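You operate a simulated robot arm through the tools that you are given. There is no shell and no other tool. Be economical: measure what you need, move in short steps, check, and stop when the job is done.

You run a simulated robot arm. Do the job below in one go: nothing can be reset, and whatever is moved stays where it is left.

Task
Put one of the gear wheels from the top of the wide bench on top of the yellow box.

The check looks at the end state, three seconds after you hand in, the way a careful person would. Anything else that was tipped, shoved, dropped, spilled or broken makes it a failure.

Robot
A 7-joint arm with a two-finger parallel gripper, fixed in place. Base frame: the origin is at the foot of the arm, x ahead of it, y to its left, z up. Units: m, degrees, N and s.
With the tool pointing down near the work surface it reaches from about 0.24 to 0.68 m from the base axis. Its first joint turns from -66.0 to 66.0 degrees. Payload 2.4 kg.
Tool frame: the origin (TCP) lies between the finger pads and is the grasp point; the fingertips stand 0.03 m ahead of it; z points along the fingers, y is the line along which they close. The gripper opens to 0.094 m. The fingers are 0.028 m wide and 0.01 m thick; the gripper's body (0.05 by 0.096 m) begins 0.055 m behind the TCP.
Orientation is that of the tool frame in the base frame, as a unit quaternion [x, y, z, w]. With the fingers straight down and closing along the base's y, the tool's x points along the base's -x, its y along +y and its z along -z.

Tools
- The arm moves only by the tool jog_arm. Its argument "commands" is a list of rows, each a list of 3 entries, a list of its own where there are three numbers: the shift along the tool's x, y, z in m, then the turn about the tool's z in degrees, then the opening, from 0 (shut) to 1 (fully open). In form: [[[dx, dy, dz], yaw, claw], ...]. A call has 1 to 20 rows; each row shifts and turns the commanded pose from where the row before left it, along the tool's axes as they then stand. A row lasts 0.2 s, in which the tool goes at most 0.05 m and 8.6 degrees; a call with a longer step from one row to the next is refused whole, and so is a gripper value outside its range. A pose out of reach is approached as far as the arm can. The call stops where the force on the tool passes 40 N (or 10 N more than at its start, if that is more) or the arm is blocked; 0.2 s more then pass. Each finger travels about 0.153 m/s and halts on what it meets, pressing with about 36 N; the grip force reading is that of the motor and also rises with nothing between the fingers. The clock runs only during rows and for 0.2 s after the last one: add rows that do not move to give the fingers time. It gives the time, the measured TCP pose, the force on the tool (base axes), the opening and the grip force at its end, in the units of the frame above (readings bear some noise).
- Cameras (640 x 400 px; columns grow to the right, rows downward): "scene" is fixed at [0.0557, 0.502, 1.4375]; the picture's right is [-0.43, -0.90, 0.00], its down [-0.57, 0.27, -0.78] and it looks along [0.70, -0.34, -0.63] (base axes); focal length 335 px, centre (320, 200). "wrist" rides on the gripper at [-0.037, 0, -0.058] in the tool frame; the picture's right is [0.00, -1.00, 0.00], its down [0.97, 0.00, -0.24] and it looks along [0.24, 0.00, 0.97] (tool axes); focal length 218 px, centre (320, 200).
- capture(camera): a new picture of that camera. The clock stands still meanwhile.
- locate(camera, pixels): for up to 12 pixels [column, row] of the newest picture of that camera ("zoom" is the newest enlarged one), the place [x, y, z] in the base frame of the surface seen there, good to about 0.002 m. The clock stands still meanwhile.
- inspect(camera, box): a new picture of the part [left, top, right, bottom] of that camera's present view, enlarged. The clock stands still meanwhile.
- job_done(): hands the job in; it is judged then, once.

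Go step by step. Measure first, check grasps and placings, and put right what went wrong. The budget is 60 turns and 26 pictures, counting those below and the enlarged ones. Unless the task says otherwise, let go and move clear before handing in, and close with one line.

The tools are called after ">>>" as a command line: name --argument value ..., lists and objects as JSON in quotes. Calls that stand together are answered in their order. jog_arm: Moves the arm, as the interface text tells. Its arguments: {"type":"object","properties":{"commands":{"type":"array","items":{"type":"array"}}},"required":["commands"]} The other tools are called the same way: capture (camera) takes a picture; locate (camera, pixels) gives the place of the surface under pixels of a picture; inspect (camera, box) takes an enlarged picture of a part of a camera's view; job_done () hands the job in.

At the start:

```text
time_s: 0.0
tool_pos: [0.3044, 0.0995, 1.1798]
tool_rot: [0.0, 1.0, 0.001, -0.001]
force: [0.3, 0.1, -0.4]
opening: 0.0943
grasp_force: 0.0
```

scene: 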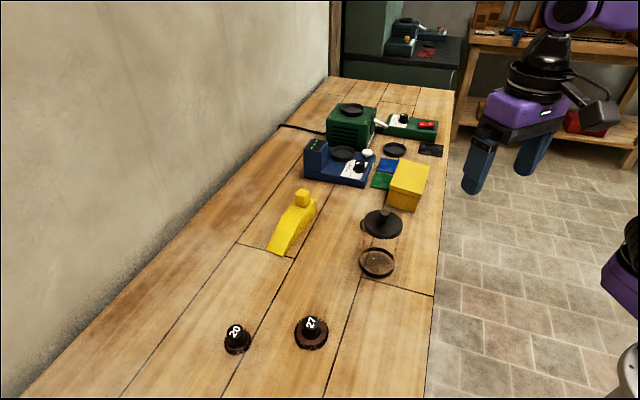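
wrist: 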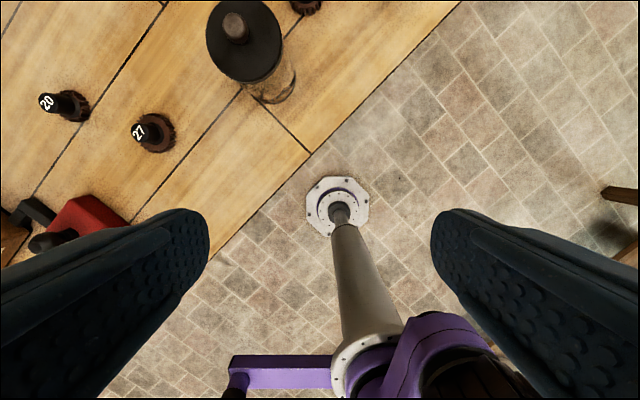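

The scene shows labelled round pieces at (237,340) and (311,332), a jar with a black lid at (380,240), and the yellow box at (408,185). I'll enlarge these to find out which are gear wheels.

>>> inspect --camera "scene" --box '[200, 200, 440, 370]'

>>> inspect --camera "scene" --box '[270, 80, 470, 215]'

```text
2.35 times, centred on (320, 285) of scene
```

zoom: 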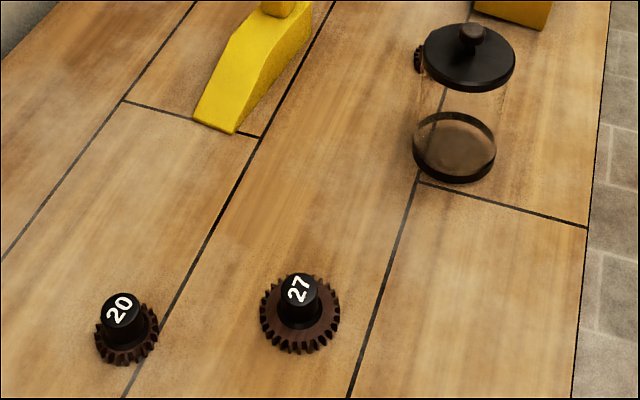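

```text
2.96 times, centred on (370, 148) of scene
```

zoom: 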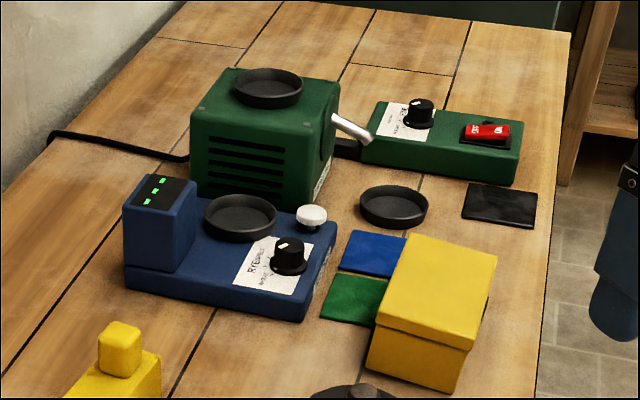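

Gears "20" and "27" have black hubs, which look good to grip. The yellow box has a lid with its top around zoom (440,285). I'll measure both.

>>> locate --camera "zoom" --pixels '[[410, 237], [494, 258], [472, 345], [376, 318], [435, 290], [460, 388], [372, 365], [530, 300]]'

>>> locate --camera "scene" --pixels '[[311, 323], [235, 331], [311, 347], [299, 335], [326, 335], [240, 352], [311, 360], [382, 218], [378, 272], [436, 250], [302, 193], [320, 338]]'

```text
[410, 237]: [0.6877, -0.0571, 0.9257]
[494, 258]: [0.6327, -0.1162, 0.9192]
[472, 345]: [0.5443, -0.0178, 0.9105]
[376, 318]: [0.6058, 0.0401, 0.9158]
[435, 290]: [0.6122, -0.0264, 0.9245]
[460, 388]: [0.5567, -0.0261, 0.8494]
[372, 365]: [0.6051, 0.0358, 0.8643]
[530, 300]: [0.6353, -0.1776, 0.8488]
```

```text
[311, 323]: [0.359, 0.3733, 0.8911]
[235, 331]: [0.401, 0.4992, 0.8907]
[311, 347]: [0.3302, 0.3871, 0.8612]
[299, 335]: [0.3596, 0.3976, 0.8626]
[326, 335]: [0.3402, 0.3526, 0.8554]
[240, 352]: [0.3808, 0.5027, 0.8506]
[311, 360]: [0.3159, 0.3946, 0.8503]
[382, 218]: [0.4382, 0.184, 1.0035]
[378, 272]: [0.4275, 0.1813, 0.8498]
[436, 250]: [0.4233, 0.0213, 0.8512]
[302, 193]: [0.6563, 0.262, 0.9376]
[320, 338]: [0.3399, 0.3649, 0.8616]
```

The box top is flat at z≈0.925, centred near (0.617,-0.038). Gear 27's hub is near (0.352,0.376) with its top at z≈0.891. I'll move above gear 27, staying high, and then look with the wrist camera.

>>> jog_arm --commands '[[[-0.0068, 0.0394, 0], 0, 1], [[-0.0068, 0.0394, 0], 0, 1], [[-0.0068, 0.0394, 0], 0, 1], [[-0.0068, 0.0394, 0], 0, 1], [[-0.0068, 0.0394, 0], 0, 1], [[-0.0068, 0.0394, 0], 0, 1], [[-0.0068, 0.0394, 0], 0, 1], [[0, 0, 0.04], 0, 1], [[0, 0, 0.04], 0, 1], [[0, 0, 0.04], 0, 1], [[0, 0, 0], 0, 1]]'

>>> capture --camera "wrist"

```text
time_s: 2.4
tool_pos: [0.3524, 0.3746, 1.0611]
tool_rot: [0.0, 1.0, 0.0, 0.0]
force: [-0.4, 0.0, 0.0]
opening: 0.0937
grasp_force: 0.0
```

```text
21 pictures are left
```

wrist: 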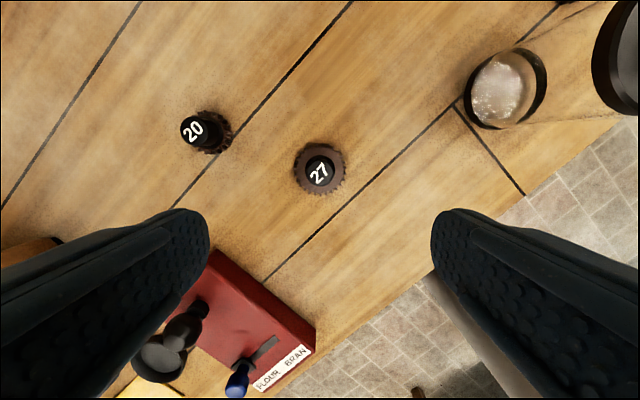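

The wrist view shows gear 27 at (320,171). There's also a red box with a scoop near (250,330), which I need to stay clear of. I'll locate both.

>>> locate --camera "wrist" --pixels '[[319, 158], [319, 185], [305, 171], [334, 171], [320, 172], [293, 171], [347, 171], [319, 197], [215, 250], [314, 335], [180, 330], [240, 375]]'

>>> inspect --camera "wrist" --box '[270, 130, 370, 210]'

```text
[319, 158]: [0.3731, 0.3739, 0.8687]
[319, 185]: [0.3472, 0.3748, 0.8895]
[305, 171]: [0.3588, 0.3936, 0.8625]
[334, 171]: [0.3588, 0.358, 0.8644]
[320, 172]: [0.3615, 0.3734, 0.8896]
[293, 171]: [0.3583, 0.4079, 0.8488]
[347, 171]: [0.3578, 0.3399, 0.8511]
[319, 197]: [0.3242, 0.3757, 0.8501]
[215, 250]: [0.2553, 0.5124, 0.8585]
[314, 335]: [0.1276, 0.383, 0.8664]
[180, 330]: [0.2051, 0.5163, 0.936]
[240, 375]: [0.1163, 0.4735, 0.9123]
```

```text
5.00 times, centred on (320, 170) of wrist
```

zoom: 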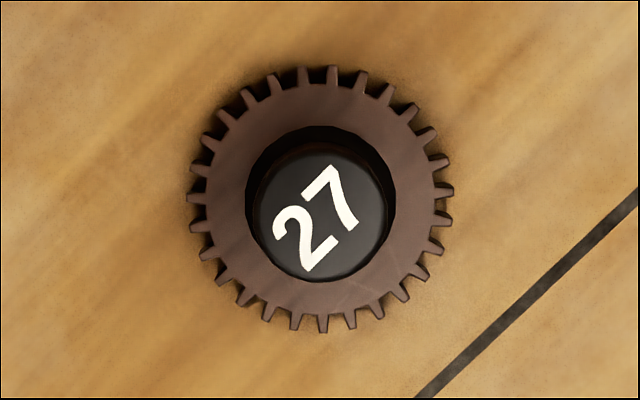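

Hub 27's centre works out at about (0.361,0.374), and the gear is about 0.062 across with its upper face at z≈0.863. I'll centre over it, go down to TCP z≈0.897 and close on the hub.

>>> jog_arm --commands '[[[-0.0086, -0.0008, 0.02], 0, 1], [[0, 0, 0.04], 0, 1], [[0, 0, 0.04], 0, 1], [[0, 0, 0.035], 0, 1], [[0, 0, 0.0291], 0, 1], [[0, 0, 0], 0, 1], [[0, 0, 0], 0, 0.6]]'

>>> capture --camera "wrist"

```text
time_s: 4.0
tool_pos: [0.3599, 0.3751, 0.897]
tool_rot: [0.0, 1.0, 0.0, -0.001]
force: [-0.4, -0.1, -0.7]
opening: 0.0563
grasp_force: 0.1
```

```text
19 pictures are left
```

wrist: 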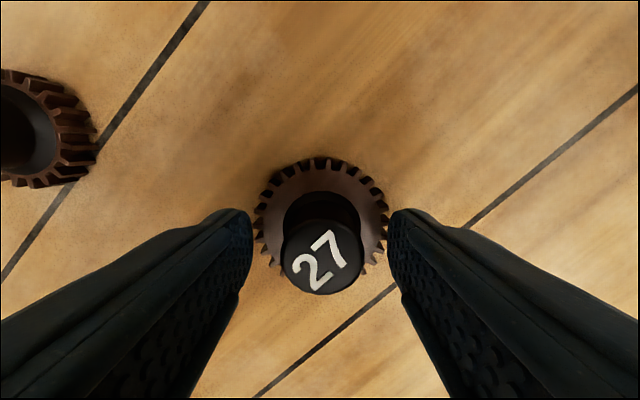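

The hub sits centred between the fingers at (322,255), with the tips above the gear's face. Next I close and lift a little.

>>> jog_arm --commands '[[[0, 0, 0], 0, 0.3], [[0, 0, 0], 0, 0.1], [[0, 0, 0], 0, 0], [[0, 0, 0], 0, 0], [[0, 0, -0.01], 0, 0], [[0, 0, -0.02], 0, 0], [[0, 0, 0], 0, 0]]'

>>> capture --camera "scene"

>>> capture --camera "wrist"

```text
time_s: 5.6
tool_pos: [0.36, 0.3745, 0.926]
tool_rot: [0.0, 1.0, -0.001, 0.0]
force: [-0.8, -1.2, -0.7]
opening: 0.0268
grasp_force: 35.6
```

```text
18 pictures are left
```

scene: 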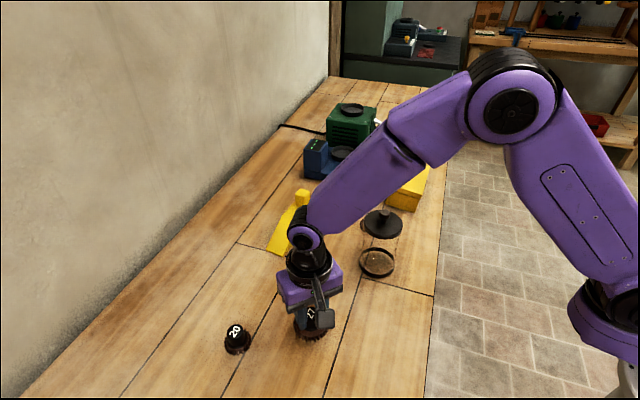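

```text
17 pictures are left
```

wrist: 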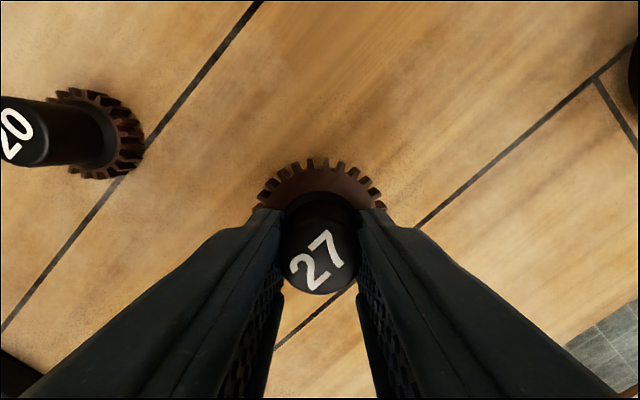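

The gear came up with the hub (grip 35.6 N, opening 0.027), and gear 20 is undisturbed. I'll raise it above the jar, whose top is at about 1.02, and carry it over the box.

>>> jog_arm --commands '[[[0, 0, -0.03], 0, 0], [[0, 0, -0.045], 0, 0], [[0, 0, -0.045], 0, 0], [[0, 0, -0.045], 0, 0], [[0, 0, -0.039], 0, 0], [[-0.0214, -0.0344, 0], 0, 0], [[-0.0214, -0.0344, 0], 0, 0], [[-0.0214, -0.0344, 0], 0, 0], [[-0.0214, -0.0344, 0], 0, 0], [[-0.0214, -0.0344, 0], 0, 0], [[-0.0214, -0.0344, 0], 0, 0], [[-0.0214, -0.0344, 0], 0, 0], [[-0.0214, -0.0344, 0], 0, 0], [[-0.0214, -0.0344, 0], 0, 0], [[-0.0214, -0.0344, 0], 0, 0], [[-0.0214, -0.0344, 0], 0, 0], [[-0.0214, -0.0344, 0], 0, 0], [[0, 0, 0], 0, 0]]'

>>> capture --camera "wrist"

>>> capture --camera "scene"

```text
time_s: 9.4
tool_pos: [0.6161, -0.0371, 1.1296]
tool_rot: [0.0, 1.0, 0.0, 0.0]
force: [0.4, -0.6, -0.5]
opening: 0.0269
grasp_force: 36.0
```

```text
16 pictures are left
```

wrist: 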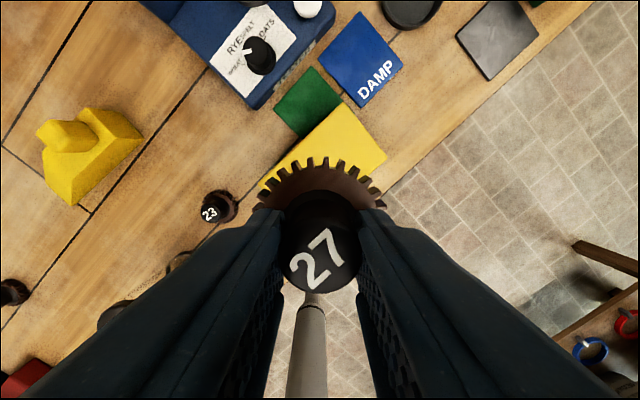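

```text
15 pictures are left
```

scene: 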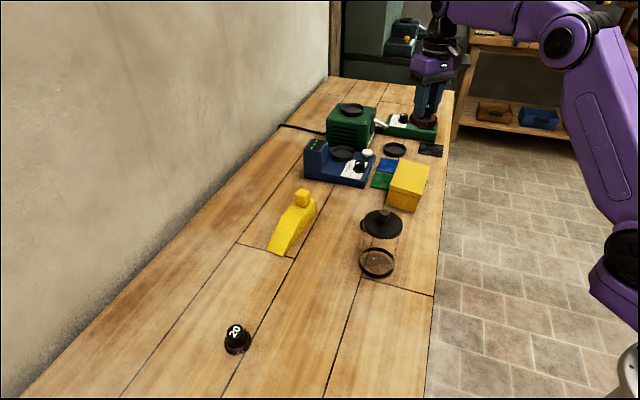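

The gear is held level over the box, and the box's far corners show at (343,104) and (386,157). I'll check the box centre again from here.

>>> locate --camera "wrist" --pixels '[[344, 107], [383, 156], [262, 184], [340, 140], [365, 155], [290, 165]]'

>>> locate --camera "scene" --pixels '[[396, 193], [415, 198], [426, 168], [402, 163], [410, 180]]'

```text
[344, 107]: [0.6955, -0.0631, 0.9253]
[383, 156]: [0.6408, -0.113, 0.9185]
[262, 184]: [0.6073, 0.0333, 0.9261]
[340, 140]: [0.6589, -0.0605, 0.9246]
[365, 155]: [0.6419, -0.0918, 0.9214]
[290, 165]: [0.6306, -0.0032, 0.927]
```

```text
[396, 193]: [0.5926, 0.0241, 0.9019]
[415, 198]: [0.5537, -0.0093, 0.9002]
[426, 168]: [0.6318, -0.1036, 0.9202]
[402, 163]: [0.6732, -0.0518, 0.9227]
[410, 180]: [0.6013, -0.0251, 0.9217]
```

The height readings suggest the lid top slopes slightly, 0.926 on one long side and 0.919 on the other. I'll take a closer look.

>>> inspect --camera "scene" --box '[364, 145, 444, 215]'

```text
5.71 times, centred on (404, 180) of scene
```

zoom: 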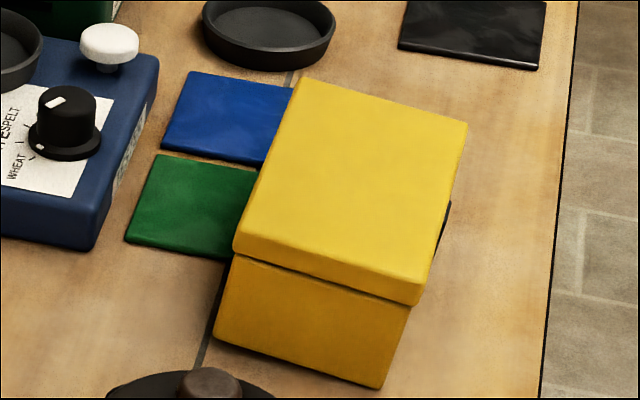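

>>> locate --camera "zoom" --pixels '[[303, 84], [460, 126], [412, 280], [242, 238], [345, 185], [280, 205], [415, 225], [320, 230], [390, 150], [225, 300], [380, 350], [446, 215]]'

```text
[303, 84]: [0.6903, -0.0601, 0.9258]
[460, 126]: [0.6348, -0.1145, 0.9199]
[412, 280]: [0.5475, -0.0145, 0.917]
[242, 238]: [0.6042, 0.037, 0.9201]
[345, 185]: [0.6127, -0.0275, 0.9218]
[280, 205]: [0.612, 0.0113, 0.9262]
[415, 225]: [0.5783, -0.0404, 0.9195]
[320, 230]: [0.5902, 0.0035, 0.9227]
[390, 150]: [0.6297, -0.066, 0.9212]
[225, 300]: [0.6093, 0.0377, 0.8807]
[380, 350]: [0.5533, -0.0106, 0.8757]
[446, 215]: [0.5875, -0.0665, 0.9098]
```

The lid slopes about 5° towards the edge of the bench and is centred at about (0.619,-0.038,0.922). The gear should touch at TCP z≈0.971, so I'll go down to just above that.

>>> jog_arm --commands '[[[-0.003, -0.001, 0.03], 0, 0], [[0, 0, 0.04], 0, 0], [[0, 0, 0.04], 0, 0], [[0, 0, 0.025], 0, 0], [[0, 0, 0.0126], 0, 0], [[0, 0, 0], 0, 0]]'

>>> inspect --camera "scene" --box '[364, 125, 464, 215]'

```text
time_s: 10.8
tool_pos: [0.6175, -0.0397, 0.9808]
tool_rot: [0.0, 1.0, 0.0, 0.001]
force: [-0.4, -0.2, -1.8]
opening: 0.0269
grasp_force: 35.6
```

```text
4.44 times, centred on (414, 170) of scene
```

zoom: 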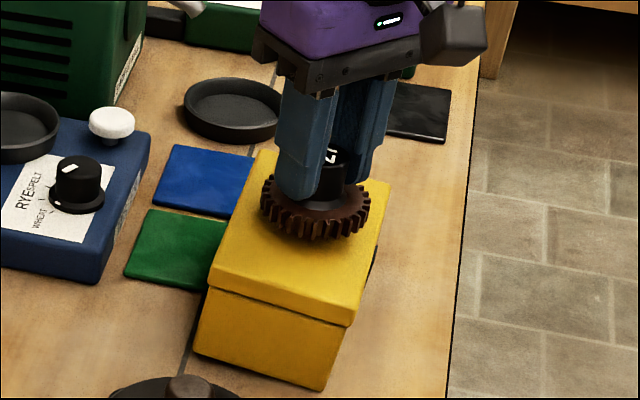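

The gear hovers just above the middle of the lid. I'll lower it in small steps and watch the force.

>>> jog_arm --commands '[[[0, 0, 0.003], 0, 0], [[0, 0, 0.003], 0, 0], [[0, 0, 0.002], 0, 0], [[0, 0, 0], 0, 0]]'

```text
time_s: 11.8
tool_pos: [0.6197, -0.0396, 0.9724]
tool_rot: [0.0, 1.0, 0.0, 0.0]
force: [0.3, 0.9, -1.3]
opening: 0.027
grasp_force: 36.2
```

>>> jog_arm --commands '[[[0, 0, 0.001], 0, 0], [[0, 0, 0.001], 0, 0], [[0, 0, 0], 0, 0]]'

>>> inspect --camera "scene" --box '[364, 125, 464, 215]'

```text
time_s: 12.6
tool_pos: [0.6203, -0.0395, 0.9726]
tool_rot: [0.0, 1.0, 0.0, 0.001]
force: [-0.4, 2.0, 10.5]
opening: 0.0268
grasp_force: 35.8
```

```text
4.44 times, centred on (414, 170) of scene
```

zoom: 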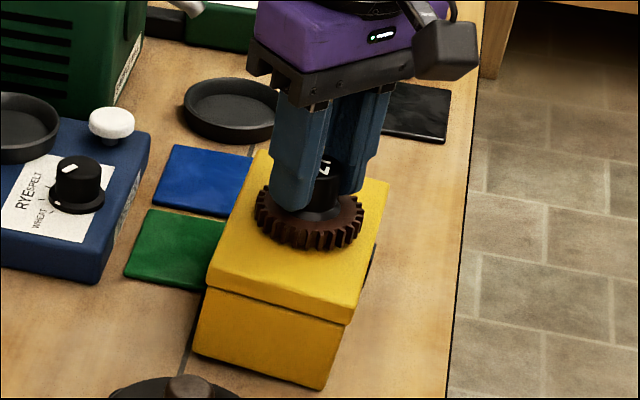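

The gear touches the lid (force +10.5 N), and the box hasn't moved. I'll ease off 1 mm, open gently, and lift straight up.

>>> jog_arm --commands '[[[0, 0, -0.001], 0, 0], [[0, 0, 0], 0, 0.33], [[0, 0, 0], 0, 0.45], [[0, 0, 0], 0, 0.6], [[0, 0, 0], 0, 0.7], [[0, 0, 0], 0, 0.7]]'

>>> capture --camera "wrist"

```text
time_s: 14.0
tool_pos: [0.6193, -0.0392, 0.9725]
tool_rot: [0.0, 1.0, 0.001, 0.0]
force: [-0.1, 0.3, 0.1]
opening: 0.0656
grasp_force: 0.1
```

```text
11 pictures are left
```

wrist: 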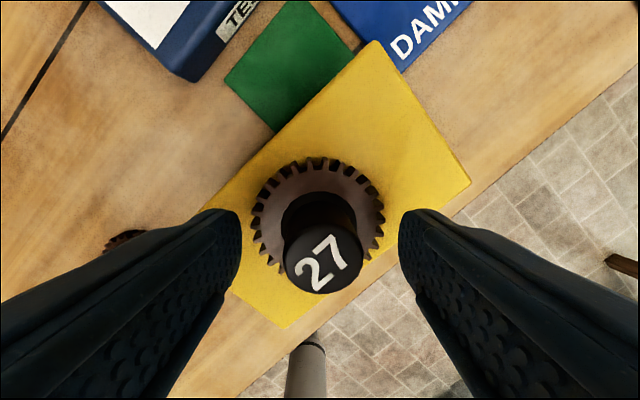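

The gear sits on the lid and both fingers are clear of the hub. I'll go straight up.

>>> jog_arm --commands '[[[0, 0, -0.02], 0, 0.7], [[0, 0, -0.04], 0, 0.7], [[0, 0, -0.045], 0, 0.7], [[0, 0, -0.045], 0, 0.7], [[0, 0, 0], 0, 0.7], [[0, 0, 0], 0, 0.7], [[0, 0, 0], 0, 0.7], [[0, 0, 0], 0, 0.7]]'

>>> inspect --camera "scene" --box '[364, 125, 464, 215]'

>>> capture --camera "wrist"

>>> capture --camera "scene"

```text
time_s: 15.8
tool_pos: [0.6194, -0.0402, 1.1224]
tool_rot: [0.0, 1.0, 0.0, 0.0]
force: [0.4, -0.2, 0.0]
opening: 0.0657
grasp_force: 0.1
```

```text
4.44 times, centred on (414, 170) of scene
```

zoom: 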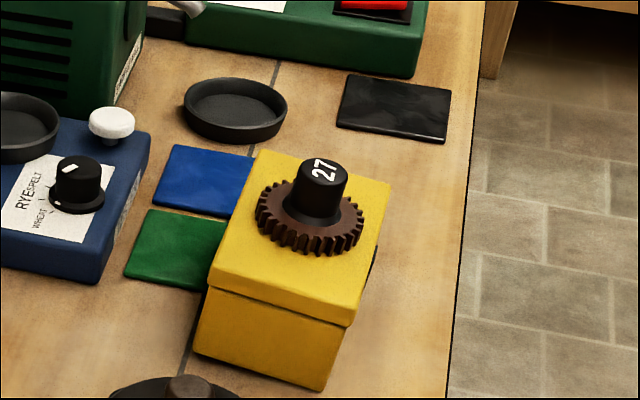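

```text
9 pictures are left
```

wrist: 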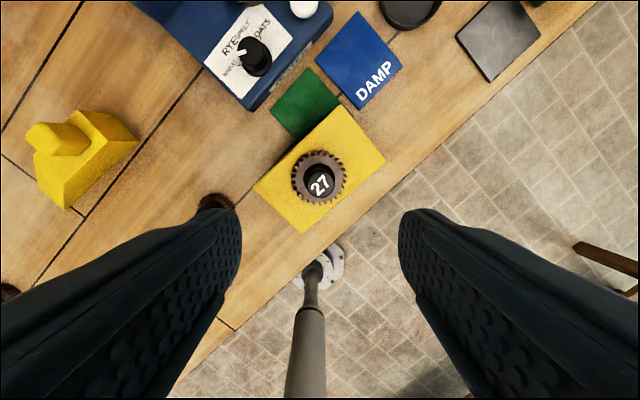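

```text
8 pictures are left
```

scene: 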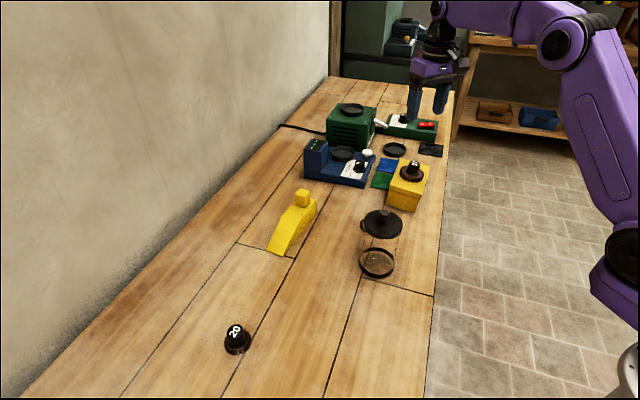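

Gear 27 rests on the yellow box at zoom (310,220), in the same spot as before I let go. Nothing else has moved and the gripper is clear, so I'm handing in.

>>> job_done

```text
The job is handed in.
```

Gear wheel 27 is resting on top of the yellow box, the gripper is clear of it, and the last pictures show nothing else out of place.
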